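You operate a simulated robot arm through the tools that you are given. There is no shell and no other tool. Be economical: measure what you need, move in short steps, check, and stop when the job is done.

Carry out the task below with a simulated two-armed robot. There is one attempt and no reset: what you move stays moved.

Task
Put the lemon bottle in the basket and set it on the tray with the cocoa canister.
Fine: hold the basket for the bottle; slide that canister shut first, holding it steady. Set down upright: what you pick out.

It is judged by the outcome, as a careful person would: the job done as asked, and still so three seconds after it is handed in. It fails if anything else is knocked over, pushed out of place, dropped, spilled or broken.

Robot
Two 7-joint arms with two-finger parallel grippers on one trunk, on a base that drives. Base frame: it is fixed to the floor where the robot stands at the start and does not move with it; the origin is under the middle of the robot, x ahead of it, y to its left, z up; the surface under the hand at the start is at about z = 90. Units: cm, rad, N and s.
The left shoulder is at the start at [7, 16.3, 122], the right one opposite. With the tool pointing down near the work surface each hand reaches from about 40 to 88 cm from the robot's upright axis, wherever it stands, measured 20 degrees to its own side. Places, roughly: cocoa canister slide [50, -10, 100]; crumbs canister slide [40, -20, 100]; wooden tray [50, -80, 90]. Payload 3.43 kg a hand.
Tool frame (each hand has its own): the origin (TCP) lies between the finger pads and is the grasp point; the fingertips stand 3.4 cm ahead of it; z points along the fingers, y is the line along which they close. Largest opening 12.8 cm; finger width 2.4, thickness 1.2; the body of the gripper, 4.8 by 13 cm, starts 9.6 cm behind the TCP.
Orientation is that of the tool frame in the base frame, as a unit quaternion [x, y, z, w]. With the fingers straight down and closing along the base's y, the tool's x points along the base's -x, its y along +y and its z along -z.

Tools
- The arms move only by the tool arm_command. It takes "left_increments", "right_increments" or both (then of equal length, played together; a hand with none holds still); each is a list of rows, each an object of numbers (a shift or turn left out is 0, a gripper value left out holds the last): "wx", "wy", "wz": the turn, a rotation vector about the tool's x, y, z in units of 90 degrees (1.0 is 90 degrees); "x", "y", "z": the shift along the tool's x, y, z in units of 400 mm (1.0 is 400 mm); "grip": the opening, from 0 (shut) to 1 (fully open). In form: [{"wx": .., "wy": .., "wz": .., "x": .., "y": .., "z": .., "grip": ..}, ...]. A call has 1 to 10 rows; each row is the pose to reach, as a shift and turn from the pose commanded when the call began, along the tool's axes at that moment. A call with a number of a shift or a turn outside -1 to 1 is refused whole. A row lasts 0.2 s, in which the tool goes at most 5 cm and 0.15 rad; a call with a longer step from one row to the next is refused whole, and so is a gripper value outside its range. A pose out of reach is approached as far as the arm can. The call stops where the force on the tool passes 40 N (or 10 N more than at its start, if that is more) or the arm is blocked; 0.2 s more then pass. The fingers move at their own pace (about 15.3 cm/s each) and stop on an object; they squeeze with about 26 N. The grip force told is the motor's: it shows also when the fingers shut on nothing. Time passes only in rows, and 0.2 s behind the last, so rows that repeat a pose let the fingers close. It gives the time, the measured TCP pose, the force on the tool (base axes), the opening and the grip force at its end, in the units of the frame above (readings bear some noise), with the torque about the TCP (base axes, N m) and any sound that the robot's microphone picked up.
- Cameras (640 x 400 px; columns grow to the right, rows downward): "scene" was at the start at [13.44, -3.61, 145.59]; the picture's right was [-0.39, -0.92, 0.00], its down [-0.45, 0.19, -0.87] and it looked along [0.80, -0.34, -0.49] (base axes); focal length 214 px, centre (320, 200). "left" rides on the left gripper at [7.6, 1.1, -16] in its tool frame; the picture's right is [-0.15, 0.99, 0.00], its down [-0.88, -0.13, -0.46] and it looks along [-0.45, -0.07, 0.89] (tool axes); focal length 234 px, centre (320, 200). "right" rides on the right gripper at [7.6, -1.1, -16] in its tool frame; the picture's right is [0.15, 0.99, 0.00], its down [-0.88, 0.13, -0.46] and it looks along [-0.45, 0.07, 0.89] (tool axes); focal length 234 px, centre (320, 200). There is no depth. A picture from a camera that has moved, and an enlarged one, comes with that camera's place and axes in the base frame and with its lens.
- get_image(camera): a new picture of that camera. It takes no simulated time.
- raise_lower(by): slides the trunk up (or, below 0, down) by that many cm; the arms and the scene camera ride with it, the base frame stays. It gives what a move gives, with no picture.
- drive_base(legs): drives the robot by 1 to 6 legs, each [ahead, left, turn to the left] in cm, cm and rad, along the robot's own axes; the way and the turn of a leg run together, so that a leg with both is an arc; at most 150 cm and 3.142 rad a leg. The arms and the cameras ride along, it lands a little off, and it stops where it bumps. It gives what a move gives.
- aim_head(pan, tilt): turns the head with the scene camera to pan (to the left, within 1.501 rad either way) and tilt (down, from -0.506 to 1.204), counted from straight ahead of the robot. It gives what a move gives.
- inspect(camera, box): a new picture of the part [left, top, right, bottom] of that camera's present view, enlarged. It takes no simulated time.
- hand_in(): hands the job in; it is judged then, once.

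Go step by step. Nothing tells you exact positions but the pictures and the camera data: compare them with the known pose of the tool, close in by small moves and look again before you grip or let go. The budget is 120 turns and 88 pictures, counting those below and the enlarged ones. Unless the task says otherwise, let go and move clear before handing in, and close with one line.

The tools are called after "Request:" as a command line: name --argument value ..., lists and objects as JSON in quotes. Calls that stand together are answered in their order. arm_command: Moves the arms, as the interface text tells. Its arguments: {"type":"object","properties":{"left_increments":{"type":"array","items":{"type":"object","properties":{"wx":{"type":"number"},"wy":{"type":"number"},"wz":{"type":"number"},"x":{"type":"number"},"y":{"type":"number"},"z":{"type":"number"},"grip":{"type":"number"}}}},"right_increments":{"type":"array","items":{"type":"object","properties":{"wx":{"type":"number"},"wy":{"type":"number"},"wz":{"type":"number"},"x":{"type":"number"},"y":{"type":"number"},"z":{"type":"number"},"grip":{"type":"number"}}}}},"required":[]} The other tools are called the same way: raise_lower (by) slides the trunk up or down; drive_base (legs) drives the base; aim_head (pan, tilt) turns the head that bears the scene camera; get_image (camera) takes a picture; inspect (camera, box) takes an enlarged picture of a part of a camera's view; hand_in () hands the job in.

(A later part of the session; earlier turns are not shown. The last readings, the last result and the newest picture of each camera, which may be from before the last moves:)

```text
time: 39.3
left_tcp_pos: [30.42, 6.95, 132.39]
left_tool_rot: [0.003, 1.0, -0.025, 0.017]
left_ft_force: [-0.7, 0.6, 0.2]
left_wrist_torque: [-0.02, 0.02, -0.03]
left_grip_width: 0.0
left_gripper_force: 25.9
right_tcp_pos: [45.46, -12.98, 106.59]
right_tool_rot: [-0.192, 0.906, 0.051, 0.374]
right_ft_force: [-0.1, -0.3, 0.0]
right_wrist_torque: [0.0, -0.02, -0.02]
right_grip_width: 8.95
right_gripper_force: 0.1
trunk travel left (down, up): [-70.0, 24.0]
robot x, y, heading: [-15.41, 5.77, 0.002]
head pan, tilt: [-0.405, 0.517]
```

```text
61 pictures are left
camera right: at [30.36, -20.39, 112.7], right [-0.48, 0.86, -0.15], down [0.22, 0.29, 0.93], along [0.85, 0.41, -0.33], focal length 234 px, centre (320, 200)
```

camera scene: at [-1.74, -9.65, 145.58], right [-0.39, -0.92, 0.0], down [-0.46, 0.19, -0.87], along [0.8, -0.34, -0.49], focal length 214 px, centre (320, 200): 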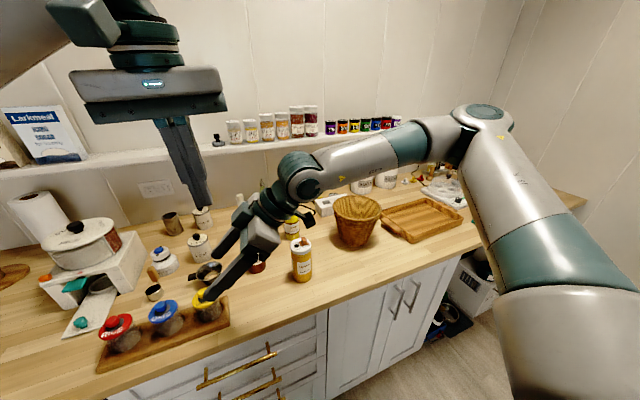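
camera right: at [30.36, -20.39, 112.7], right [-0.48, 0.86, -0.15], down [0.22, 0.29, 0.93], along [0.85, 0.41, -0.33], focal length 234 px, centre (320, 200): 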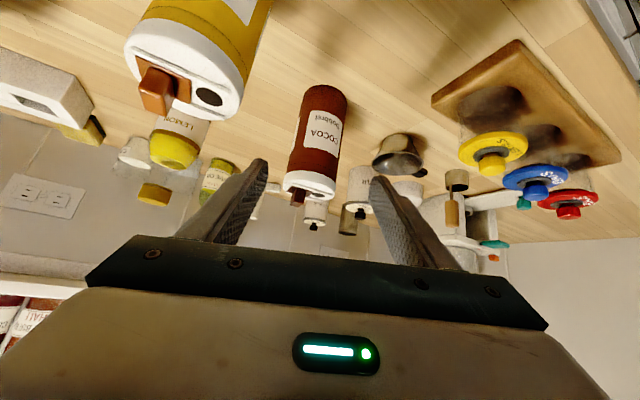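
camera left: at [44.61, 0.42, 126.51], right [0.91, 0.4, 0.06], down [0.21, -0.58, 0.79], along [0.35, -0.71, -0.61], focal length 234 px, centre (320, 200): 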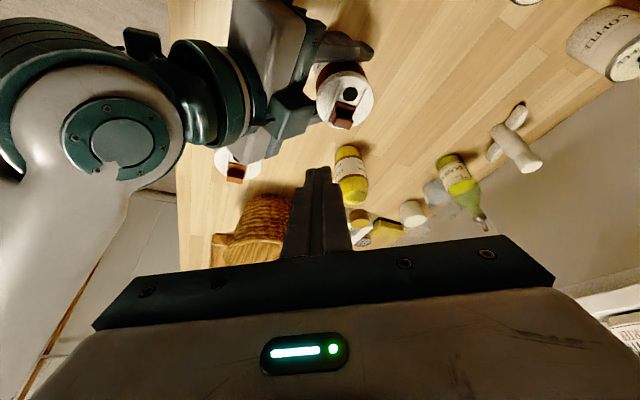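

The canister sits well between the fingers. I'll advance 12 cm along the tool and close.

Request:
arm_command --right_increments '[{"z": 0.1, "y": -0.008}, {"z": 0.2, "y": -0.008}, {"z": 0.3, "y": -0.008}, {"z": 0.3, "y": -0.008}, {"z": 0.3, "y": -0.008, "grip": 0.55}, {"z": 0.3, "y": -0.008, "grip": 0.0}, {"z": 0.3, "y": -0.008, "grip": 0.0}]'

Request:
arm_command --left_increments '[{"x": -0.08, "y": -0.05, "wz": 0.06}, {"x": -0.16, "y": -0.1, "wz": 0.12}, {"x": -0.24, "y": -0.15, "wz": 0.18}, {"x": -0.32, "y": -0.2, "wz": 0.25}, {"x": -0.4, "y": -0.26, "z": 0.05, "wz": 0.3}, {"x": -0.48, "y": -0.32, "z": 0.1, "wz": 0.3}, {"x": -0.54, "y": -0.38, "z": 0.16, "wz": 0.3}, {"x": -0.58, "y": -0.44, "z": 0.25, "wz": 0.3}, {"x": -0.58, "y": -0.45, "z": 0.34, "wz": 0.3}, {"x": -0.58, "y": -0.45, "z": 0.4, "wz": 0.3}]'

Request:
get_image --camera "left"

Request:
get_image --camera "scene"

```text
time: 40.9
left_tcp_pos: [30.58, 7.04, 132.28]
left_tool_rot: [0.001, 1.0, -0.027, 0.017]
left_ft_force: [0.5, 0.1, 0.3]
left_wrist_torque: [-0.02, 0.01, -0.01]
left_grip_width: 0.0
left_gripper_force: 25.9
right_tcp_pos: [53.51, -10.49, 98.12]
right_tool_rot: [-0.194, 0.906, 0.052, 0.373]
right_ft_force: [-1.0, 3.0, 4.4]
right_wrist_torque: [0.3, 0.1, 0.02]
right_grip_width: 6.08
right_gripper_force: 25.9
trunk travel left (down, up): [-70.0, 24.0]
robot x, y, heading: [-15.25, 5.14, 0.003]
head pan, tilt: [-0.405, 0.517]
```

```text
time: 43.1
left_tcp_pos: [54.32, -11.8, 118.06]
left_tool_rot: [0.234, 0.972, -0.022, 0.023]
left_ft_force: [-0.4, 0.1, 0.8]
left_wrist_torque: [-0.04, -0.01, 0.01]
left_grip_width: 0.0
left_gripper_force: 25.9
left hand out of reach, approached as far as the arm can: row 8
right_tcp_pos: [53.76, -10.52, 98.0]
right_tool_rot: [-0.193, 0.906, 0.051, 0.374]
right_ft_force: [2.2, 0.7, 3.1]
right_wrist_torque: [0.16, -0.13, -0.07]
right_grip_width: 6.08
right_gripper_force: 25.9
trunk travel left (down, up): [-70.0, 24.0]
robot x, y, heading: [-15.35, 5.21, 0.002]
head pan, tilt: [-0.405, 0.517]
```

```text
60 pictures are left
camera left: at [47.45, -6.53, 133.27], right [0.58, 0.81, -0.02], down [0.71, -0.49, 0.51], along [0.4, -0.31, -0.86], focal length 234 px, centre (320, 200)
```

left: 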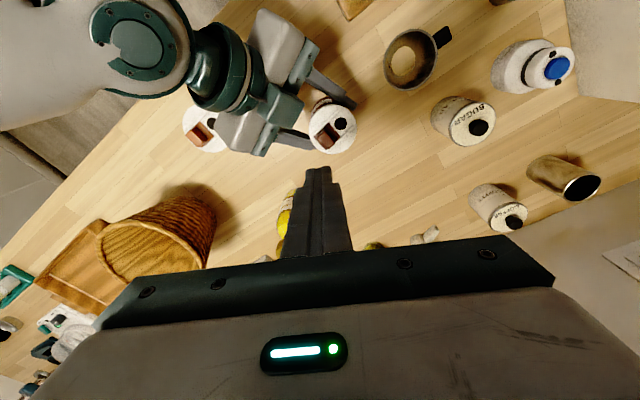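

```text
59 pictures are left
camera scene: at [-1.78, 1.81, 145.59], right [-0.39, -0.92, 0.0], down [-0.45, 0.19, -0.87], along [0.8, -0.34, -0.49], focal length 214 px, centre (320, 200)
```

scene: 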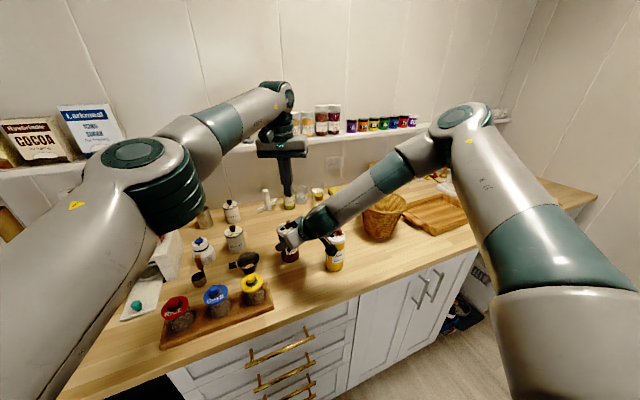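

Both hands now reach. I'll enlarge the lid view to place the knob exactly.

Request:
inspect --camera "left" --box '[290, 80, 370, 180]'

Request:
inspect --camera "scene" --box '[260, 180, 340, 270]'

```text
4.00 times, centred on (330, 130) of left
camera zoom: at [47.45, -6.53, 133.27], right [0.58, 0.81, -0.02], down [0.71, -0.49, 0.51], along [0.4, -0.31, -0.86], focal length 937 px, centre (280, 480)
```

zoom: 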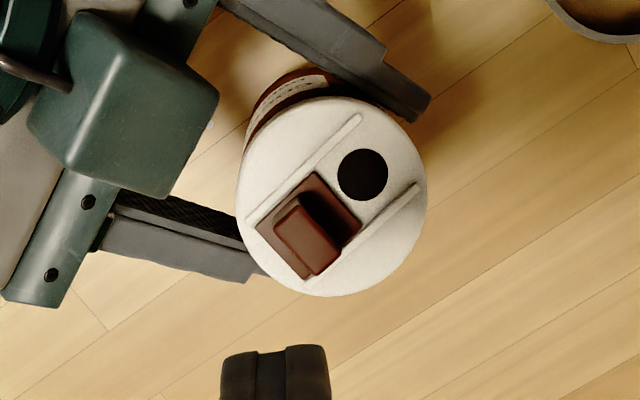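

```text
4.44 times, centred on (300, 225) of scene
camera zoom: at [-1.78, 1.81, 145.59], right [-0.39, -0.92, 0.0], down [-0.45, 0.19, -0.87], along [0.8, -0.34, -0.49], focal length 953 px, centre (409, 89)
```

zoom: 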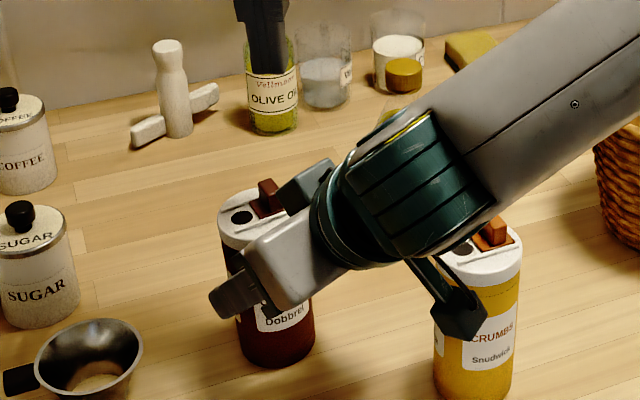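

The knob is at about [54.2, -11.1], its top near z 105, and the hole at [53.9, -8.9]: about 2.2 cm of travel towards +y. I'll lower the closed left fingers just behind the knob on its -y side, first to z 110.

Request:
arm_command --left_increments '[{"x": -0.02, "y": -0.039, "z": 0.05}, {"x": -0.02, "y": -0.039, "z": 0.13}, {"x": -0.02, "y": -0.039, "z": 0.2}, {"x": -0.02, "y": -0.039, "z": 0.2}]'

Request:
inspect --camera "left" --box '[270, 80, 390, 180]'

Request:
inspect --camera "scene" --box '[260, 180, 340, 270]'

```text
time: 44.1
left_tcp_pos: [54.5, -13.96, 110.03]
left_tool_rot: [0.234, 0.972, -0.021, 0.022]
left_ft_force: [-0.3, -0.1, 0.7]
left_wrist_torque: [-0.02, 0.0, -0.02]
left_grip_width: 0.0
left_gripper_force: 26.1
right_tcp_pos: [53.53, -10.7, 97.94]
right_tool_rot: [-0.194, 0.906, 0.052, 0.373]
right_ft_force: [0.7, -0.8, 2.8]
right_wrist_torque: [0.11, 0.03, 0.01]
right_grip_width: 6.1
right_gripper_force: 26.0
trunk travel left (down, up): [-70.0, 24.0]
robot x, y, heading: [-14.91, 5.47, -0.001]
head pan, tilt: [-0.405, 0.517]
```

```text
4.00 times, centred on (330, 130) of left
camera zoom: at [47.72, -8.79, 125.38], right [0.58, 0.81, -0.02], down [0.71, -0.49, 0.51], along [0.4, -0.31, -0.86], focal length 937 px, centre (280, 480)
```

zoom: 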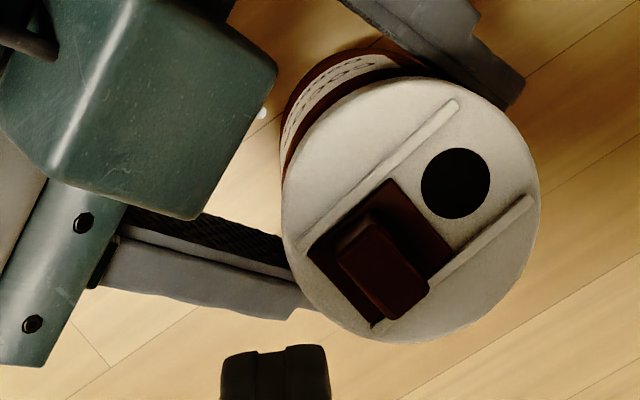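

```text
4.44 times, centred on (300, 225) of scene
camera zoom: at [-1.79, 1.78, 145.59], right [-0.39, -0.92, 0.0], down [-0.45, 0.19, -0.87], along [0.8, -0.34, -0.49], focal length 953 px, centre (409, 89)
```

zoom: 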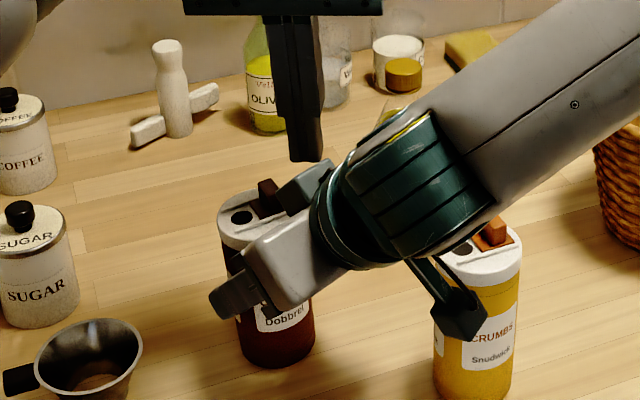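

Request:
arm_command --left_increments '[{"z": 0.03}, {"z": 0.0625}, {"z": 0.0625}]'

Request:
inspect --camera "scene" --box '[270, 200, 320, 240]'

Request:
inspect --camera "left" --box '[270, 80, 390, 180]'

```text
time: 44.9
left_tcp_pos: [54.59, -14.2, 107.66]
left_tool_rot: [0.234, 0.972, -0.021, 0.021]
left_ft_force: [0.1, -0.1, -1.2]
left_wrist_torque: [0.01, -0.03, 0.0]
left_grip_width: 0.0
left_gripper_force: 25.9
right_tcp_pos: [53.6, -10.51, 97.99]
right_tool_rot: [-0.194, 0.906, 0.052, 0.373]
right_ft_force: [-0.4, 1.7, 1.2]
right_wrist_torque: [0.13, 0.1, 0.06]
right_grip_width: 6.07
right_gripper_force: 26.2
trunk travel left (down, up): [-70.0, 24.0]
robot x, y, heading: [-15.02, 5.23, 0.006]
head pan, tilt: [-0.405, 0.517]
```

```text
10.00 times, centred on (295, 220) of scene
camera zoom: at [-1.78, 1.77, 145.59], right [-0.39, -0.92, 0.0], down [-0.45, 0.19, -0.87], along [0.8, -0.34, -0.49], focal length 2145 px, centre (570, 0)
```

zoom: 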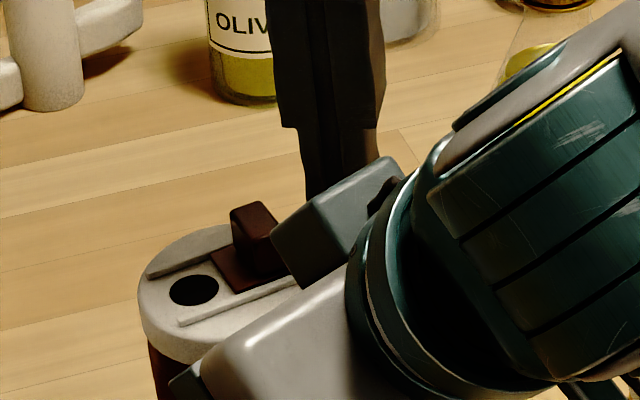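

```text
4.00 times, centred on (330, 130) of left
camera zoom: at [47.82, -8.89, 122.92], right [0.58, 0.81, -0.02], down [0.71, -0.49, 0.51], along [0.4, -0.31, -0.86], focal length 937 px, centre (280, 480)
```

zoom: 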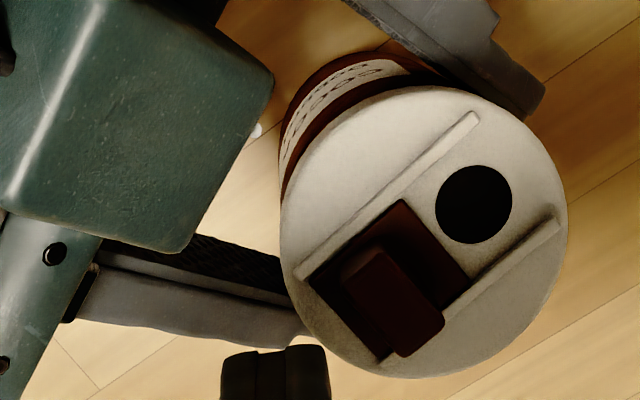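

The fingertip stands behind the knob, about 0.7 cm below its top. I'll push slowly along the rails towards the hole.

Request:
arm_command --left_increments '[{"x": 0.01, "y": 0.016, "z": 0.001}, {"x": 0.019, "y": 0.03, "z": 0.001}, {"x": 0.028, "y": 0.043, "z": 0.001}, {"x": 0.036, "y": 0.055, "z": 0.001}, {"x": 0.042, "y": 0.064, "z": 0.001}]'

Request:
inspect --camera "left" --box '[270, 80, 390, 180]'

Request:
inspect --camera "scene" --box '[270, 200, 320, 240]'

```text
time: 46.1
left_tcp_pos: [54.28, -11.12, 107.3]
left_tool_rot: [0.234, 0.972, -0.022, 0.021]
left_ft_force: [-0.2, -1.3, -0.2]
left_wrist_torque: [0.0, 0.04, 0.01]
left_grip_width: 0.0
left_gripper_force: 26.0
right_tcp_pos: [53.51, -10.68, 97.99]
right_tool_rot: [-0.194, 0.906, 0.053, 0.373]
right_ft_force: [-1.2, 1.6, -0.3]
right_wrist_torque: [-0.03, 0.01, 0.04]
right_grip_width: 6.09
right_gripper_force: 25.9
trunk travel left (down, up): [-70.0, 24.0]
robot x, y, heading: [-15.11, 5.35, -0.004]
head pan, tilt: [-0.405, 0.517]
```

```text
4.00 times, centred on (330, 130) of left
camera zoom: at [47.43, -5.88, 122.75], right [0.58, 0.81, -0.02], down [0.71, -0.49, 0.51], along [0.4, -0.31, -0.86], focal length 937 px, centre (280, 480)
```

zoom: 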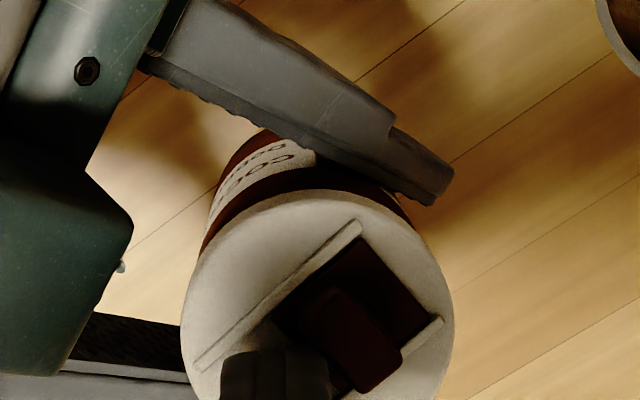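

```text
10.00 times, centred on (295, 220) of scene
camera zoom: at [-1.77, 1.77, 145.59], right [-0.39, -0.92, 0.0], down [-0.46, 0.19, -0.87], along [0.8, -0.34, -0.49], focal length 2145 px, centre (570, 0)
```

zoom: 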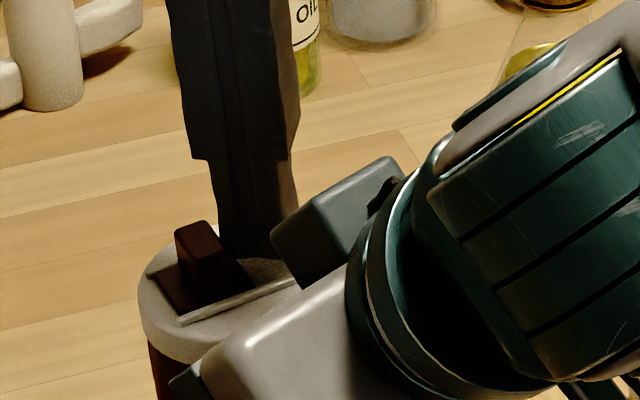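

Request:
arm_command --left_increments '[{"x": 0.003, "y": 0.004}, {"x": 0.006, "y": 0.009}, {"x": 0.006, "y": 0.009}]'

Request:
inspect --camera "left" --box '[270, 80, 390, 180]'

```text
time: 46.9
left_tcp_pos: [54.15, -10.75, 107.39]
left_tool_rot: [0.234, 0.972, -0.022, 0.022]
left_ft_force: [0.9, -9.6, 1.0]
left_wrist_torque: [-0.19, 0.0, 0.02]
left_grip_width: 0.0
left_gripper_force: 25.5
right_tcp_pos: [53.58, -10.63, 97.97]
right_tool_rot: [-0.194, 0.906, 0.052, 0.372]
right_ft_force: [0.6, 9.8, 0.3]
right_wrist_torque: [-0.64, -0.02, 0.02]
right_grip_width: 6.07
right_gripper_force: 26.1
trunk travel left (down, up): [-70.0, 24.0]
robot x, y, heading: [-15.27, 5.47, -0.001]
head pan, tilt: [-0.405, 0.517]
```

```text
4.00 times, centred on (330, 130) of left
camera zoom: at [47.4, -5.47, 122.7], right [0.58, 0.81, -0.02], down [0.71, -0.49, 0.51], along [0.4, -0.31, -0.86], focal length 937 px, centre (280, 480)
```

zoom: 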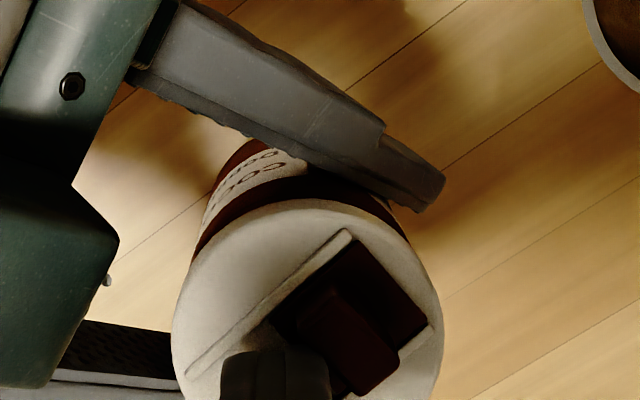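

The slide is shut: the plate covers the hole and the push met its end stop at about 10 N with the canister held. I'll lift the left hand away and then raise the canister straight up.

Request:
arm_command --left_increments '[{"x": -0.006, "y": -0.01}, {"x": -0.006, "y": -0.01, "z": -0.1}, {"x": -0.006, "y": -0.01, "z": -0.2}, {"x": -0.006, "y": 0.03, "z": -0.3}, {"y": 0.12, "z": -0.35}, {"x": 0.03, "y": 0.22, "z": -0.36}, {"x": 0.1, "y": 0.3, "z": -0.36}, {"x": 0.18, "y": 0.36, "z": -0.36}, {"x": 0.26, "y": 0.4, "z": -0.36}, {"x": 0.34, "y": 0.42, "z": -0.36}]'

Request:
arm_command --left_increments '[{"wz": -0.08}, {"wz": -0.16}, {"wz": -0.24}, {"wz": -0.3}, {"wz": -0.3}, {"wz": -0.3}, {"wz": -0.3}]' --right_increments '[{"x": -0.02, "z": -0.02}, {"x": -0.06, "z": -0.06}, {"x": -0.12, "z": -0.123}, {"x": -0.19, "z": -0.195}, {"x": -0.26, "z": -0.267}, {"x": -0.33, "z": -0.34}, {"x": -0.39, "z": -0.4}]'

Request:
get_image --camera "scene"

```text
time: 49.1
left_tcp_pos: [49.19, 11.36, 120.4]
left_tool_rot: [0.235, 0.972, -0.023, 0.022]
left_ft_force: [-0.6, 0.0, 0.0]
left_wrist_torque: [0.0, 0.0, -0.01]
left_grip_width: 0.01
left_gripper_force: 25.7
right_tcp_pos: [53.52, -10.44, 97.99]
right_tool_rot: [-0.193, 0.906, 0.052, 0.373]
right_ft_force: [0.0, -0.5, 0.0]
right_wrist_torque: [-0.03, 0.01, -0.02]
right_grip_width: 6.09
right_gripper_force: 25.9
trunk travel left (down, up): [-70.0, 24.0]
robot x, y, heading: [-15.12, 5.58, 0.002]
head pan, tilt: [-0.405, 0.517]
```

```text
time: 50.7
left_tcp_pos: [49.23, 11.32, 120.48]
left_tool_rot: [0.002, 1.0, -0.026, 0.016]
left_ft_force: [-0.8, 0.7, -0.3]
left_wrist_torque: [-0.02, 0.02, 0.01]
left_grip_width: 0.0
left_gripper_force: 26.5
right_tcp_pos: [52.98, -9.5, 120.24]
right_tool_rot: [-0.194, 0.906, 0.053, 0.373]
right_ft_force: [0.4, 1.1, -1.9]
right_wrist_torque: [0.0, 0.01, -0.02]
right_grip_width: 6.08
right_gripper_force: 26.1
trunk travel left (down, up): [-70.0, 24.0]
robot x, y, heading: [-14.99, 5.24, 0.002]
head pan, tilt: [-0.405, 0.517]
```

```text
49 pictures are left
camera scene: at [-1.82, 1.81, 145.59], right [-0.39, -0.92, 0.0], down [-0.45, 0.19, -0.87], along [0.8, -0.34, -0.49], focal length 214 px, centre (320, 200)
```

scene: 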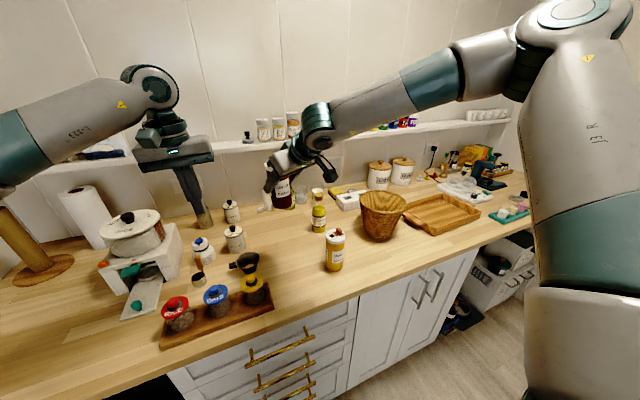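

The canister is up and clear. Next I'll drive 60 cm to the right, everything passing well above the counter items.

Request:
drive_base --legs '[[0, -60, 0]]'

Request:
aim_head --pan -0.4 --tilt 0.7

Request:
get_image --camera "scene"

```text
time: 54.1
left_tcp_pos: [49.37, -47.81, 120.42]
left_tool_rot: [0.001, 1.0, -0.026, 0.016]
left_ft_force: [-0.5, 0.3, 0.3]
left_wrist_torque: [-0.01, 0.04, 0.01]
left_grip_width: 0.01
left_gripper_force: 26.4
right_tcp_pos: [53.31, -68.65, 120.4]
right_tool_rot: [-0.195, 0.906, 0.053, 0.373]
right_ft_force: [-0.2, 0.2, -1.6]
right_wrist_torque: [0.0, 0.03, 0.01]
right_grip_width: 6.08
right_gripper_force: 26.1
trunk travel left (down, up): [-70.0, 24.0]
robot x, y, heading: [-15.2, -53.99, 0.004]
head pan, tilt: [-0.405, 0.517]
```

```text
time: 54.8
left_tcp_pos: [49.54, -47.93, 120.43]
left_tool_rot: [-0.001, 1.0, -0.026, 0.017]
left_ft_force: [0.5, 0.5, -0.5]
left_wrist_torque: [0.0, 0.03, -0.01]
left_grip_width: 0.02
left_gripper_force: 25.6
right_tcp_pos: [53.39, -68.59, 120.31]
right_tool_rot: [-0.193, 0.906, 0.052, 0.373]
right_ft_force: [0.0, 0.8, -1.8]
right_wrist_torque: [0.02, -0.01, 0.02]
right_grip_width: 6.07
right_gripper_force: 26.4
trunk travel left (down, up): [-70.0, 24.0]
robot x, y, heading: [-15.37, -53.81, 0.005]
head pan, tilt: [-0.4, 0.7]
```

```text
48 pictures are left
camera scene: at [-2.07, -57.2, 143.98], right [-0.39, -0.92, 0.0], down [-0.59, 0.25, -0.76], along [0.71, -0.29, -0.64], focal length 214 px, centre (320, 200)
```

scene: 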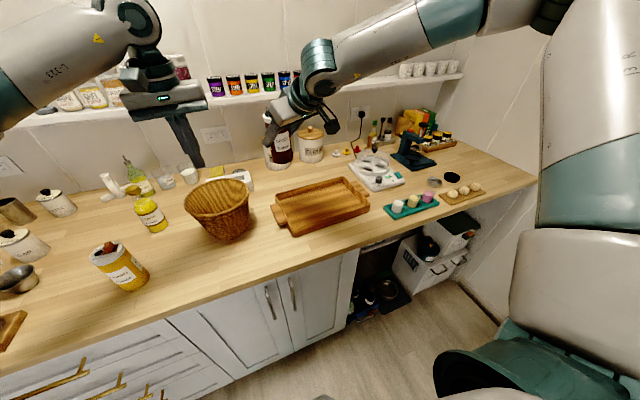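

Request:
inspect --camera "scene" --box '[170, 160, 390, 260]'

```text
2.91 times, centred on (280, 210) of scene
camera zoom: at [-2.07, -57.2, 143.98], right [-0.39, -0.92, 0.0], down [-0.59, 0.25, -0.76], along [0.71, -0.29, -0.64], focal length 624 px, centre (436, 171)
```

zoom: 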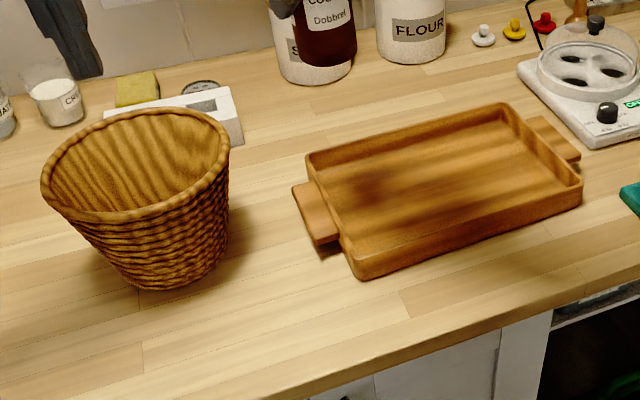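

The tray rim spans about x 43.5–63, y -66 to -95, rim z 94. I'll take the canister to [53.3, -90] at mid height, leaving the left part of the tray for the basket.

Request:
arm_command --right_increments '[{"x": 0.05, "y": -0.079}, {"x": 0.1, "y": -0.158}, {"x": 0.16, "y": -0.237, "z": 0.02}, {"x": 0.23, "y": -0.316, "z": 0.05}, {"x": 0.31, "y": -0.395, "z": 0.08}, {"x": 0.4, "y": -0.474, "z": 0.11}, {"x": 0.4, "y": -0.474, "z": 0.11}]'

Request:
inspect --camera "scene" --box '[220, 130, 400, 260]'

```text
time: 56.4
left_tcp_pos: [49.33, -47.8, 120.44]
left_tool_rot: [-0.001, 1.0, -0.027, 0.016]
left_ft_force: [1.3, -0.1, -0.2]
left_wrist_torque: [0.0, 0.01, -0.02]
left_grip_width: 0.01
left_gripper_force: 26.4
right_tcp_pos: [53.28, -89.87, 106.99]
right_tool_rot: [-0.195, 0.906, 0.052, 0.373]
right_ft_force: [-0.4, 0.6, -1.2]
right_wrist_torque: [0.0, 0.03, 0.02]
right_grip_width: 6.06
right_gripper_force: 25.7
trunk travel left (down, up): [-70.0, 24.0]
robot x, y, heading: [-14.91, -53.81, 0.005]
head pan, tilt: [-0.4, 0.7]
```

```text
3.08 times, centred on (310, 195) of scene
camera zoom: at [-2.1, -57.05, 143.98], right [-0.39, -0.92, 0.0], down [-0.59, 0.25, -0.76], along [0.71, -0.3, -0.64], focal length 660 px, centre (351, 215)
```

zoom: 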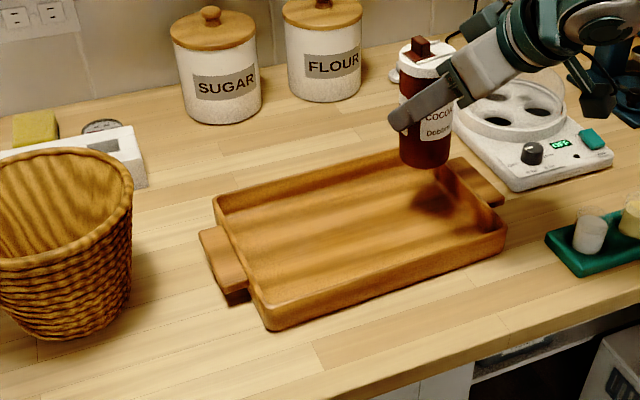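

Request:
arm_command --right_increments '[{"x": 0.05, "z": 0.051, "y": 0.004}, {"x": 0.1, "z": 0.103, "y": 0.008}, {"x": 0.125, "z": 0.129, "y": 0.01}, {"x": 0.132, "z": 0.136, "y": 0.01}, {"x": 0.132, "z": 0.136, "y": 0.01}]'

Request:
arm_command --right_increments '[{"x": 0.003, "z": 0.0031}, {"x": 0.006, "z": 0.0062}, {"x": 0.006, "z": 0.0062}]'

Request:
inspect --camera "scene" --box '[280, 140, 380, 220]'

```text
time: 57.6
left_tcp_pos: [49.5, -47.83, 120.52]
left_tool_rot: [-0.001, 1.0, -0.026, 0.017]
left_ft_force: [0.6, -0.3, -0.4]
left_wrist_torque: [-0.03, 0.01, 0.0]
left_grip_width: 0.0
left_gripper_force: 26.1
right_tcp_pos: [53.25, -89.96, 99.44]
right_tool_rot: [-0.194, 0.906, 0.052, 0.373]
right_ft_force: [-0.1, 0.6, -1.4]
right_wrist_torque: [0.0, 0.0, 0.02]
right_grip_width: 6.06
right_gripper_force: 26.1
trunk travel left (down, up): [-70.0, 24.0]
robot x, y, heading: [-14.91, -54.01, 0.004]
head pan, tilt: [-0.4, 0.7]
```

```text
time: 58.4
left_tcp_pos: [49.51, -47.9, 120.48]
left_tool_rot: [-0.002, 1.0, -0.026, 0.017]
left_ft_force: [0.4, -0.2, 0.6]
left_wrist_torque: [0.01, 0.0, 0.06]
left_grip_width: 0.02
left_gripper_force: 25.8
right_tcp_pos: [53.42, -89.93, 99.03]
right_tool_rot: [-0.193, 0.906, 0.052, 0.373]
right_ft_force: [-1.4, 0.6, -1.8]
right_wrist_torque: [0.04, 0.01, -0.04]
right_grip_width: 6.09
right_gripper_force: 26.0
trunk travel left (down, up): [-70.0, 24.0]
robot x, y, heading: [-15.08, -54.12, 0.004]
head pan, tilt: [-0.4, 0.7]
```

```text
5.00 times, centred on (330, 180) of scene
camera zoom: at [-2.08, -57.17, 143.97], right [-0.39, -0.92, 0.0], down [-0.59, 0.25, -0.76], along [0.71, -0.29, -0.64], focal length 1072 px, centre (270, 300)
```

zoom: 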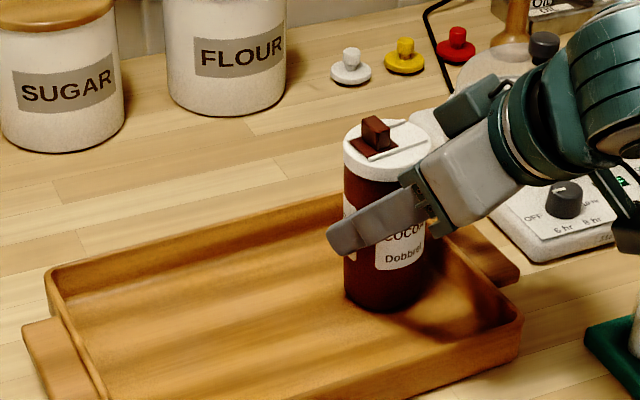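

The canister is inside the tray just above its floor. I'll lower it in small steps until it takes load.

Request:
arm_command --right_increments '[{"x": 0.0035, "z": 0.0036}, {"x": 0.007, "z": 0.0072}, {"x": 0.007, "z": 0.0072}]'

Request:
arm_command --right_increments '[{"x": 0.0035, "z": 0.0036}, {"x": 0.007, "z": 0.0072}, {"x": 0.007, "z": 0.0072}]'

```text
time: 59.2
left_tcp_pos: [49.46, -47.89, 120.38]
left_tool_rot: [-0.001, 1.0, -0.026, 0.017]
left_ft_force: [0.5, -0.6, -0.2]
left_wrist_torque: [0.02, -0.01, 0.01]
left_grip_width: 0.02
left_gripper_force: 26.1
right_tcp_pos: [53.37, -90.04, 98.75]
right_tool_rot: [-0.194, 0.906, 0.052, 0.372]
right_ft_force: [1.1, -0.7, 1.1]
right_wrist_torque: [0.01, -0.02, -0.02]
right_grip_width: 6.07
right_gripper_force: 25.8
trunk travel left (down, up): [-70.0, 24.0]
robot x, y, heading: [-15.18, -53.82, 0.009]
head pan, tilt: [-0.4, 0.7]
```

```text
time: 60.0
left_tcp_pos: [49.19, -47.84, 120.59]
left_tool_rot: [-0.001, 1.0, -0.026, 0.017]
left_ft_force: [-1.2, -0.2, -0.9]
left_wrist_torque: [0.0, 0.02, 0.01]
left_grip_width: 0.0
left_gripper_force: 26.1
right_tcp_pos: [53.32, -89.93, 98.61]
right_tool_rot: [-0.195, 0.905, 0.051, 0.376]
right_ft_force: [2.7, -6.8, 24.4]
right_wrist_torque: [0.19, -0.24, -0.08]
right_grip_width: 6.09
right_gripper_force: 26.2
trunk travel left (down, up): [-70.0, 24.0]
robot x, y, heading: [-15.36, -53.52, 0.005]
head pan, tilt: [-0.4, 0.7]
```

It is standing on the tray floor. I'll relax slightly, open and retreat along the tool.

Request:
arm_command --right_increments '[{"x": -0.004, "z": -0.004}, {"x": -0.004, "z": -0.004, "grip": 0.55}, {"x": -0.004, "z": -0.004, "grip": 0.62}, {"x": -0.004, "z": -0.004, "grip": 0.62}, {"x": -0.004, "z": -0.08}, {"x": -0.004, "z": -0.18}, {"x": -0.004, "z": -0.28}, {"x": -0.06, "z": -0.36}, {"x": -0.12, "z": -0.43}, {"x": -0.18, "z": -0.48}]'

Request:
inspect --camera "scene" --box '[170, 130, 390, 260]'

```text
time: 62.2
left_tcp_pos: [49.37, -47.89, 120.36]
left_tool_rot: [-0.001, 1.0, -0.026, 0.016]
left_ft_force: [0.2, 0.5, 0.8]
left_wrist_torque: [0.01, 0.01, -0.01]
left_grip_width: 0.0
left_gripper_force: 25.5
right_tcp_pos: [45.15, -92.41, 117.06]
right_tool_rot: [-0.192, 0.906, 0.054, 0.373]
right_ft_force: [-0.1, 1.1, -0.3]
right_wrist_torque: [0.01, -0.03, 0.04]
right_grip_width: 7.95
right_gripper_force: 0.0
trunk travel left (down, up): [-70.0, 24.0]
robot x, y, heading: [-14.98, -53.7, 0.004]
head pan, tilt: [-0.4, 0.7]
```

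```text
2.91 times, centred on (280, 195) of scene
camera zoom: at [-2.2, -57.19, 143.98], right [-0.39, -0.92, 0.0], down [-0.59, 0.25, -0.77], along [0.71, -0.29, -0.64], focal length 624 px, centre (436, 214)
```

zoom: 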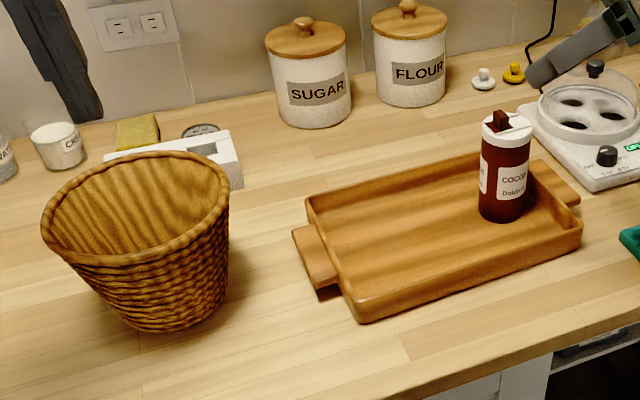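

The canister stands upright on the tray. Now I'll set the right hand vertical again, then move the base to suit both the bottle and the basket.

Request:
arm_command --right_increments '[{"wy": 0.08, "z": -0.03}, {"wy": 0.16, "z": -0.06}, {"wy": 0.24, "z": -0.06}, {"wy": 0.32, "z": -0.06}, {"wy": 0.4, "z": -0.06}, {"wy": 0.487, "z": -0.06}, {"wy": 0.487, "z": -0.06}]'

Request:
arm_command --right_increments '[{"wz": 0.08}, {"wz": 0.16}, {"wz": 0.25}, {"wz": 0.25}]'

Request:
drive_base --legs '[[10, 9, 0]]'

```text
time: 63.8
left_tcp_pos: [49.23, -47.84, 120.53]
left_tool_rot: [0.0, 1.0, -0.026, 0.017]
left_ft_force: [-0.4, -0.1, 0.2]
left_wrist_torque: [0.02, -0.02, 0.0]
left_grip_width: 0.0
left_gripper_force: 25.5
right_tcp_pos: [43.16, -93.06, 115.58]
right_tool_rot: [-0.153, 0.934, 0.154, 0.284]
right_ft_force: [-0.3, -0.1, 1.4]
right_wrist_torque: [0.01, -0.02, -0.02]
right_grip_width: 7.95
right_gripper_force: 0.0
right hand out of reach, approached as far as the arm can: row 1, 2, 3, 4, 5, 6, 7
trunk travel left (down, up): [-70.0, 24.0]
robot x, y, heading: [-15.28, -53.94, 0.003]
head pan, tilt: [-0.4, 0.7]
```

```text
time: 64.8
left_tcp_pos: [49.47, -47.77, 120.44]
left_tool_rot: [0.0, 1.0, -0.026, 0.017]
left_ft_force: [-0.5, 0.9, -0.4]
left_wrist_torque: [0.0, -0.05, -0.01]
left_grip_width: 0.0
left_gripper_force: 26.0
right_tcp_pos: [43.21, -93.18, 115.44]
right_tool_rot: [0.034, 0.946, 0.206, 0.248]
right_ft_force: [0.3, 1.1, 0.6]
right_wrist_torque: [-0.01, 0.01, -0.01]
right_grip_width: 7.96
right_gripper_force: 0.2
trunk travel left (down, up): [-70.0, 24.0]
robot x, y, heading: [-15.0, -53.99, 0.01]
head pan, tilt: [-0.4, 0.7]
```

```text
time: 66.1
left_tcp_pos: [59.11, -39.0, 120.62]
left_tool_rot: [0.001, 1.0, -0.026, 0.016]
left_ft_force: [-0.1, 0.2, -0.1]
left_wrist_torque: [0.05, -0.02, 0.0]
left_grip_width: 0.0
left_gripper_force: 26.2
right_tcp_pos: [52.81, -84.4, 115.55]
right_tool_rot: [0.034, 0.946, 0.205, 0.248]
right_ft_force: [-0.1, -0.4, -0.4]
right_wrist_torque: [-0.03, -0.01, 0.02]
right_grip_width: 7.93
right_gripper_force: 0.1
trunk travel left (down, up): [-70.0, 24.0]
robot x, y, heading: [-5.05, -45.0, 0.003]
head pan, tilt: [-0.4, 0.7]
```

Request:
arm_command --right_increments '[{"wx": 0.04, "wy": 0.05, "wz": -0.007, "z": -0.05, "y": 0.06}, {"wx": 0.09, "wy": 0.11, "wz": -0.015, "y": 0.17}, {"wx": 0.14, "wy": 0.17, "wz": -0.023, "y": 0.28, "z": 0.03}, {"wx": 0.19, "wy": 0.23, "wz": -0.031, "y": 0.39, "z": 0.06}, {"wx": 0.24, "wy": 0.29, "wz": -0.04, "y": 0.5, "z": 0.09}, {"wx": 0.266, "wy": 0.321, "wz": -0.044, "x": 0.005, "y": 0.59, "z": 0.11}, {"wx": 0.266, "wy": 0.321, "wz": -0.044, "x": 0.01, "y": 0.667, "z": 0.131}, {"wx": 0.266, "wy": 0.321, "wz": -0.044, "x": 0.01, "y": 0.667, "z": 0.131}]' --left_increments '[{"wx": -0.033, "wy": 0.02, "y": 0.08, "x": -0.04}, {"wx": -0.033, "wy": 0.02, "y": 0.18, "x": -0.08}, {"wx": -0.033, "wy": 0.02, "y": 0.27, "x": -0.12}, {"wx": -0.033, "wy": 0.02, "y": 0.325, "x": -0.147, "z": 0.03, "grip": 0.65}, {"wx": -0.033, "wy": 0.02, "y": 0.325, "x": -0.147, "z": 0.065}, {"wx": -0.033, "wy": 0.02, "y": 0.325, "x": -0.147, "z": 0.065}, {"wx": -0.033, "wy": 0.02, "y": 0.325, "x": -0.147, "z": 0.065}, {"wx": -0.033, "wy": 0.02, "y": 0.325, "x": -0.147, "z": 0.065}]'

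Request:
get_image --camera "left"

Request:
get_image --camera "right"

```text
time: 67.9
left_tcp_pos: [65.23, -26.19, 117.28]
left_tool_rot: [0.001, 1.0, 0.0, 0.0]
left_ft_force: [0.6, 1.0, -0.5]
left_wrist_torque: [0.01, -0.01, -0.02]
left_grip_width: 8.34
left_gripper_force: 0.0
right_tcp_pos: [49.96, -69.97, 113.41]
right_tool_rot: [0.004, 0.941, 0.282, 0.186]
right_ft_force: [-0.3, 0.2, 0.7]
right_wrist_torque: [0.0, 0.0, 0.03]
right_grip_width: 7.91
right_gripper_force: 0.1
right hand out of reach, approached as far as the arm can: row 1, 2, 3, 4, 5, 6, 7, 8
trunk travel left (down, up): [-70.0, 24.0]
robot x, y, heading: [-5.18, -44.95, 0.003]
head pan, tilt: [-0.4, 0.7]
```

```text
43 pictures are left
camera left: at [57.7, -25.06, 133.14], right [0.15, 0.99, 0.0], down [0.88, -0.13, 0.46], along [0.45, -0.07, -0.89], focal length 234 px, centre (320, 200)
```

left: 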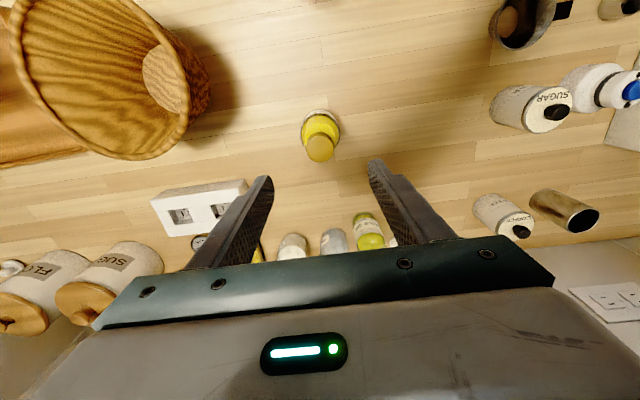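

```text
42 pictures are left
camera right: at [37.19, -78.64, 122.43], right [-0.23, 0.85, 0.47], down [0.65, -0.23, 0.73], along [0.73, 0.48, -0.49], focal length 234 px, centre (320, 200)
```

right: 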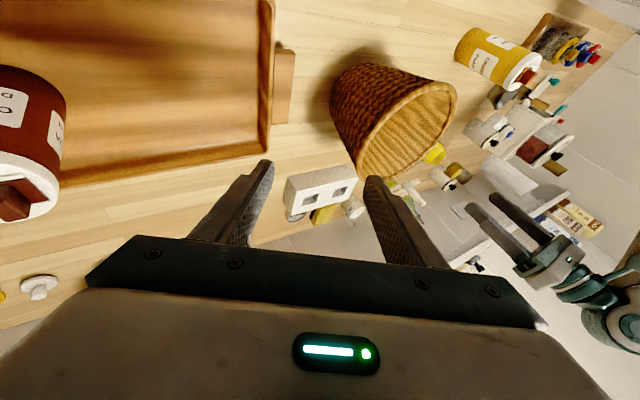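

The left hand is right over the bottle. The right arm is stuck in an awkward posture, so I'll take it up and out to near its starting posture and straighten it there.

Request:
arm_command --right_increments '[{"x": -0.013, "y": -0.023, "z": -0.1}, {"x": -0.026, "y": -0.046, "z": -0.2}, {"x": -0.04, "y": -0.07, "z": -0.3}, {"x": -0.053, "y": -0.093, "z": -0.4}, {"x": -0.066, "y": -0.116, "z": -0.5}, {"x": -0.08, "y": -0.14, "z": -0.61}, {"x": -0.08, "y": -0.14, "z": -0.61}]'

Request:
arm_command --right_increments '[{"wx": 0.07, "wy": 0.047}, {"wx": 0.14, "wy": 0.094}, {"wx": 0.21, "wy": 0.14}, {"wx": 0.28, "wy": 0.187}, {"wx": 0.366, "wy": 0.242}, {"wx": 0.366, "wy": 0.242}]'

```text
time: 69.5
left_tcp_pos: [65.29, -26.14, 117.4]
left_tool_rot: [0.001, 1.0, 0.0, 0.0]
left_ft_force: [0.3, 0.5, -0.4]
left_wrist_torque: [-0.04, -0.03, 0.04]
left_grip_width: 8.33
left_gripper_force: 0.1
right_tcp_pos: [46.52, -90.03, 127.52]
right_tool_rot: [0.003, 0.933, 0.3, 0.196]
right_ft_force: [-0.5, -0.6, 0.0]
right_wrist_torque: [-0.01, 0.02, -0.01]
right_grip_width: 7.95
right_gripper_force: 0.1
right hand out of reach, approached as far as the arm can: row 2, 3, 4, 5, 6, 7
trunk travel left (down, up): [-70.0, 24.0]
robot x, y, heading: [-5.09, -44.72, 0.007]
head pan, tilt: [-0.4, 0.7]
```

```text
refused: row 5 steps farther than a row can; nothing moved
```

Request:
arm_command --right_increments '[{"wx": 0.06, "wy": 0.04}, {"wx": 0.13, "wy": 0.085}, {"wx": 0.2, "wy": 0.13}, {"wx": 0.26, "wy": 0.17}, {"wx": 0.32, "wy": 0.21}, {"wx": 0.385, "wy": 0.255}, {"wx": 0.385, "wy": 0.255}]'

Request:
get_image --camera "scene"

```text
time: 71.1
left_tcp_pos: [65.2, -26.08, 117.38]
left_tool_rot: [0.001, 1.0, 0.0, 0.001]
left_ft_force: [-0.9, -0.3, 0.9]
left_wrist_torque: [-0.03, -0.02, -0.01]
left_grip_width: 8.3
left_gripper_force: 0.0
right_tcp_pos: [46.49, -90.05, 127.56]
right_tool_rot: [0.002, 0.933, 0.301, 0.197]
right_ft_force: [-0.3, -0.4, -0.5]
right_wrist_torque: [-0.03, 0.02, 0.02]
right_grip_width: 7.94
right_gripper_force: 0.0
right hand out of reach, approached as far as the arm can: row 1, 2, 3, 4, 5, 6, 7
trunk travel left (down, up): [-70.0, 24.0]
robot x, y, heading: [-5.08, -45.04, 0.002]
head pan, tilt: [-0.4, 0.7]
```

```text
41 pictures are left
camera scene: at [7.78, -48.15, 143.98], right [-0.39, -0.92, 0.0], down [-0.59, 0.25, -0.76], along [0.71, -0.3, -0.64], focal length 214 px, centre (320, 200)
```

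scene: 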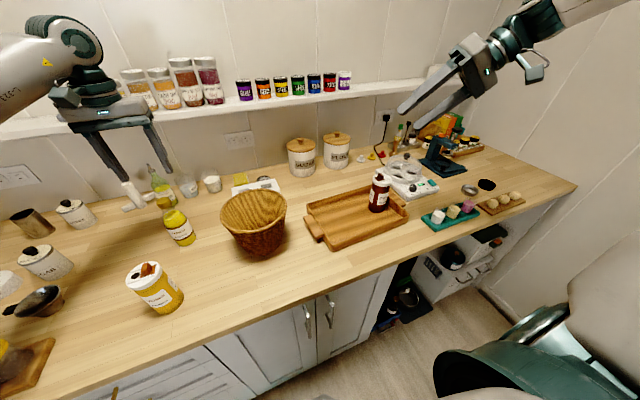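

The right arm looks stuck at a joint limit. I'll probe small turns about each tool axis to see which way is free.

Request:
arm_command --right_increments '[{"wx": 0.08}, {"wx": 0.08}]'

Request:
arm_command --right_increments '[{"wy": 0.08}, {"wy": 0.08}]'

Request:
arm_command --right_increments '[{"wz": 0.08}, {"wz": 0.08}]'

Request:
arm_command --right_increments '[{"wz": -0.08}, {"wz": -0.08}]'

```text
time: 71.7
left_tcp_pos: [65.31, -26.12, 117.39]
left_tool_rot: [0.0, 1.0, 0.0, 0.001]
left_ft_force: [0.5, 0.4, 0.8]
left_wrist_torque: [0.0, 0.01, -0.01]
left_grip_width: 8.31
left_gripper_force: 0.1
right_tcp_pos: [46.55, -89.89, 127.4]
right_tool_rot: [0.003, 0.933, 0.301, 0.196]
right_ft_force: [0.6, 0.4, 0.5]
right_wrist_torque: [0.02, 0.03, -0.03]
right_grip_width: 7.93
right_gripper_force: 0.0
right hand out of reach, approached as far as the arm can: row 1, 2
trunk travel left (down, up): [-70.0, 24.0]
robot x, y, heading: [-4.88, -44.87, 0.0]
head pan, tilt: [-0.4, 0.7]
```

```text
time: 72.3
left_tcp_pos: [65.15, -26.04, 117.45]
left_tool_rot: [0.001, 1.0, 0.0, 0.001]
left_ft_force: [0.1, 0.1, -0.4]
left_wrist_torque: [0.01, -0.03, 0.0]
left_grip_width: 8.32
left_gripper_force: 0.2
right_tcp_pos: [47.3, -91.24, 126.19]
right_tool_rot: [-0.017, 0.939, 0.312, 0.143]
right_ft_force: [-0.1, -1.2, -0.2]
right_wrist_torque: [-0.03, 0.0, 0.0]
right_grip_width: 7.93
right_gripper_force: 0.1
right hand out of reach, approached as far as the arm can: row 1, 2
trunk travel left (down, up): [-70.0, 24.0]
robot x, y, heading: [-5.23, -44.98, 0.001]
head pan, tilt: [-0.4, 0.7]
```

```text
time: 72.9
left_tcp_pos: [65.17, -26.11, 117.34]
left_tool_rot: [0.001, 1.0, 0.0, 0.001]
left_ft_force: [0.7, 0.3, -0.3]
left_wrist_torque: [0.0, -0.03, 0.0]
left_grip_width: 8.34
left_gripper_force: 0.1
right_tcp_pos: [47.74, -91.97, 125.57]
right_tool_rot: [0.043, 0.94, 0.315, 0.121]
right_ft_force: [-0.4, -0.2, 0.1]
right_wrist_torque: [-0.02, -0.02, 0.0]
right_grip_width: 7.94
right_gripper_force: 0.0
right hand out of reach, approached as far as the arm can: row 1, 2
trunk travel left (down, up): [-70.0, 24.0]
robot x, y, heading: [-5.11, -44.62, 0.002]
head pan, tilt: [-0.4, 0.7]
```

```text
time: 73.5
left_tcp_pos: [65.17, -26.18, 117.34]
left_tool_rot: [0.001, 1.0, 0.0, 0.001]
left_ft_force: [-0.6, -0.3, -0.3]
left_wrist_torque: [-0.01, -0.02, -0.01]
left_grip_width: 8.31
left_gripper_force: 0.1
right_tcp_pos: [47.94, -92.11, 125.21]
right_tool_rot: [-0.016, 0.942, 0.304, 0.14]
right_ft_force: [0.9, 0.1, 0.0]
right_wrist_torque: [-0.01, 0.01, 0.01]
right_grip_width: 7.92
right_gripper_force: 0.1
trunk travel left (down, up): [-70.0, 24.0]
robot x, y, heading: [-5.4, -45.08, 0.004]
head pan, tilt: [-0.4, 0.7]
```

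Request:
arm_command --right_increments '[{"x": 0.006, "y": -0.055, "z": -0.08}, {"x": 0.012, "y": -0.11, "z": -0.16}, {"x": 0.018, "y": -0.165, "z": -0.24}, {"x": 0.024, "y": -0.22, "z": -0.32}, {"x": 0.03, "y": -0.27, "z": -0.4}, {"x": 0.03, "y": -0.27, "z": -0.4}]'

Request:
arm_command --right_increments '[{"wx": 0.08}, {"wx": 0.16}, {"wx": 0.24}, {"wx": 0.24}]'

Request:
get_image --camera "scene"

```text
time: 74.9
left_tcp_pos: [65.26, -26.17, 117.4]
left_tool_rot: [0.001, 1.0, -0.001, 0.001]
left_ft_force: [0.4, 0.5, -0.3]
left_wrist_torque: [-0.05, 0.0, -0.03]
left_grip_width: 8.33
left_gripper_force: 0.0
right_tcp_pos: [43.94, -109.84, 131.66]
right_tool_rot: [-0.018, 0.944, 0.3, 0.137]
right_ft_force: [0.3, 0.9, -0.6]
right_wrist_torque: [-0.01, 0.0, 0.0]
right_grip_width: 7.94
right_gripper_force: 0.0
trunk travel left (down, up): [-70.0, 24.0]
robot x, y, heading: [-5.0, -44.8, 0.001]
head pan, tilt: [-0.4, 0.7]
```

```text
time: 75.9
left_tcp_pos: [65.19, -26.02, 117.41]
left_tool_rot: [0.0, 1.0, -0.001, 0.001]
left_ft_force: [-0.7, 0.3, 0.0]
left_wrist_torque: [0.01, -0.03, -0.01]
left_grip_width: 8.33
left_gripper_force: 0.1
right_tcp_pos: [45.82, -115.13, 131.3]
right_tool_rot: [0.01, 0.983, 0.119, 0.139]
right_ft_force: [-0.1, 0.9, 0.4]
right_wrist_torque: [-0.03, -0.02, -0.03]
right_grip_width: 7.97
right_gripper_force: 0.2
right hand out of reach, approached as far as the arm can: row 2, 3, 4
trunk travel left (down, up): [-70.0, 24.0]
robot x, y, heading: [-5.09, -44.91, 0.004]
head pan, tilt: [-0.4, 0.7]
```

```text
40 pictures are left
camera scene: at [7.65, -48.04, 144.0], right [-0.39, -0.92, 0.0], down [-0.59, 0.25, -0.77], along [0.71, -0.3, -0.64], focal length 214 px, centre (320, 200)
```

scene: 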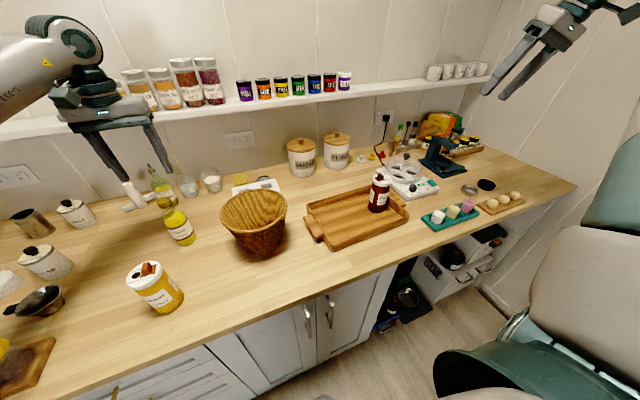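

Request:
arm_command --right_increments '[{"x": 0.08, "y": 0.05, "z": -0.01, "wx": 0.04, "wy": 0.045}, {"x": 0.16, "y": 0.1, "z": -0.02, "wx": 0.08, "wy": 0.09}, {"x": 0.22, "y": 0.14, "z": -0.03, "wx": 0.12, "wy": 0.135}, {"x": 0.274, "y": 0.173, "z": -0.035, "wx": 0.153, "wy": 0.178, "wz": 0.008}, {"x": 0.274, "y": 0.173, "z": -0.035, "wx": 0.153, "wy": 0.178, "wz": 0.008}]'

```text
time: 77.1
left_tcp_pos: [65.23, -26.08, 117.46]
left_tool_rot: [0.001, 1.0, 0.0, 0.001]
left_ft_force: [0.5, 0.0, -0.9]
left_wrist_torque: [0.0, 0.01, 0.0]
left_grip_width: 8.31
left_gripper_force: 0.0
right_tcp_pos: [41.35, -121.01, 135.82]
right_tool_rot: [0.016, 1.0, 0.002, -0.004]
right_ft_force: [-0.1, -0.3, -0.6]
right_wrist_torque: [0.0, -0.04, -0.04]
right_grip_width: 7.95
right_gripper_force: 0.1
right hand out of reach, approached as far as the arm can: row 1, 2, 3, 4, 5
trunk travel left (down, up): [-70.0, 24.0]
robot x, y, heading: [-5.32, -44.32, 0.006]
head pan, tilt: [-0.4, 0.7]
```

Vertical again. I'll see whether it comes back inward in this orientation.

Request:
arm_command --right_increments '[{"y": 0.1}, {"y": 0.2}, {"y": 0.3}, {"y": 0.4}, {"y": 0.5}, {"y": 0.5}]'

Request:
get_image --camera "scene"

```text
time: 78.5
left_tcp_pos: [65.4, -26.11, 117.47]
left_tool_rot: [0.002, 1.0, 0.0, 0.001]
left_ft_force: [0.6, 0.1, -0.3]
left_wrist_torque: [0.01, 0.01, -0.01]
left_grip_width: 8.32
left_gripper_force: 0.1
right_tcp_pos: [47.92, -115.24, 138.5]
right_tool_rot: [0.015, 1.0, 0.001, -0.003]
right_ft_force: [-0.2, 0.7, 0.8]
right_wrist_torque: [0.0, 0.01, 0.01]
right_grip_width: 7.94
right_gripper_force: 0.1
right hand out of reach, approached as far as the arm can: row 1, 2, 3, 4, 5, 6
trunk travel left (down, up): [-70.0, 24.0]
robot x, y, heading: [-5.2, -45.35, -0.002]
head pan, tilt: [-0.4, 0.7]
```

```text
39 pictures are left
camera scene: at [7.88, -48.14, 143.97], right [-0.39, -0.92, 0.0], down [-0.59, 0.25, -0.76], along [0.7, -0.3, -0.64], focal length 214 px, centre (320, 200)
```

scene: 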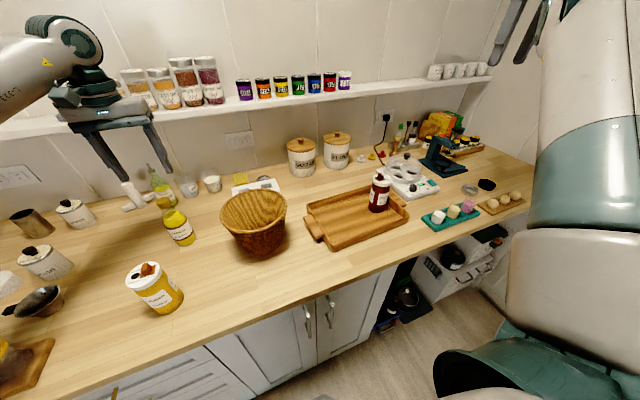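

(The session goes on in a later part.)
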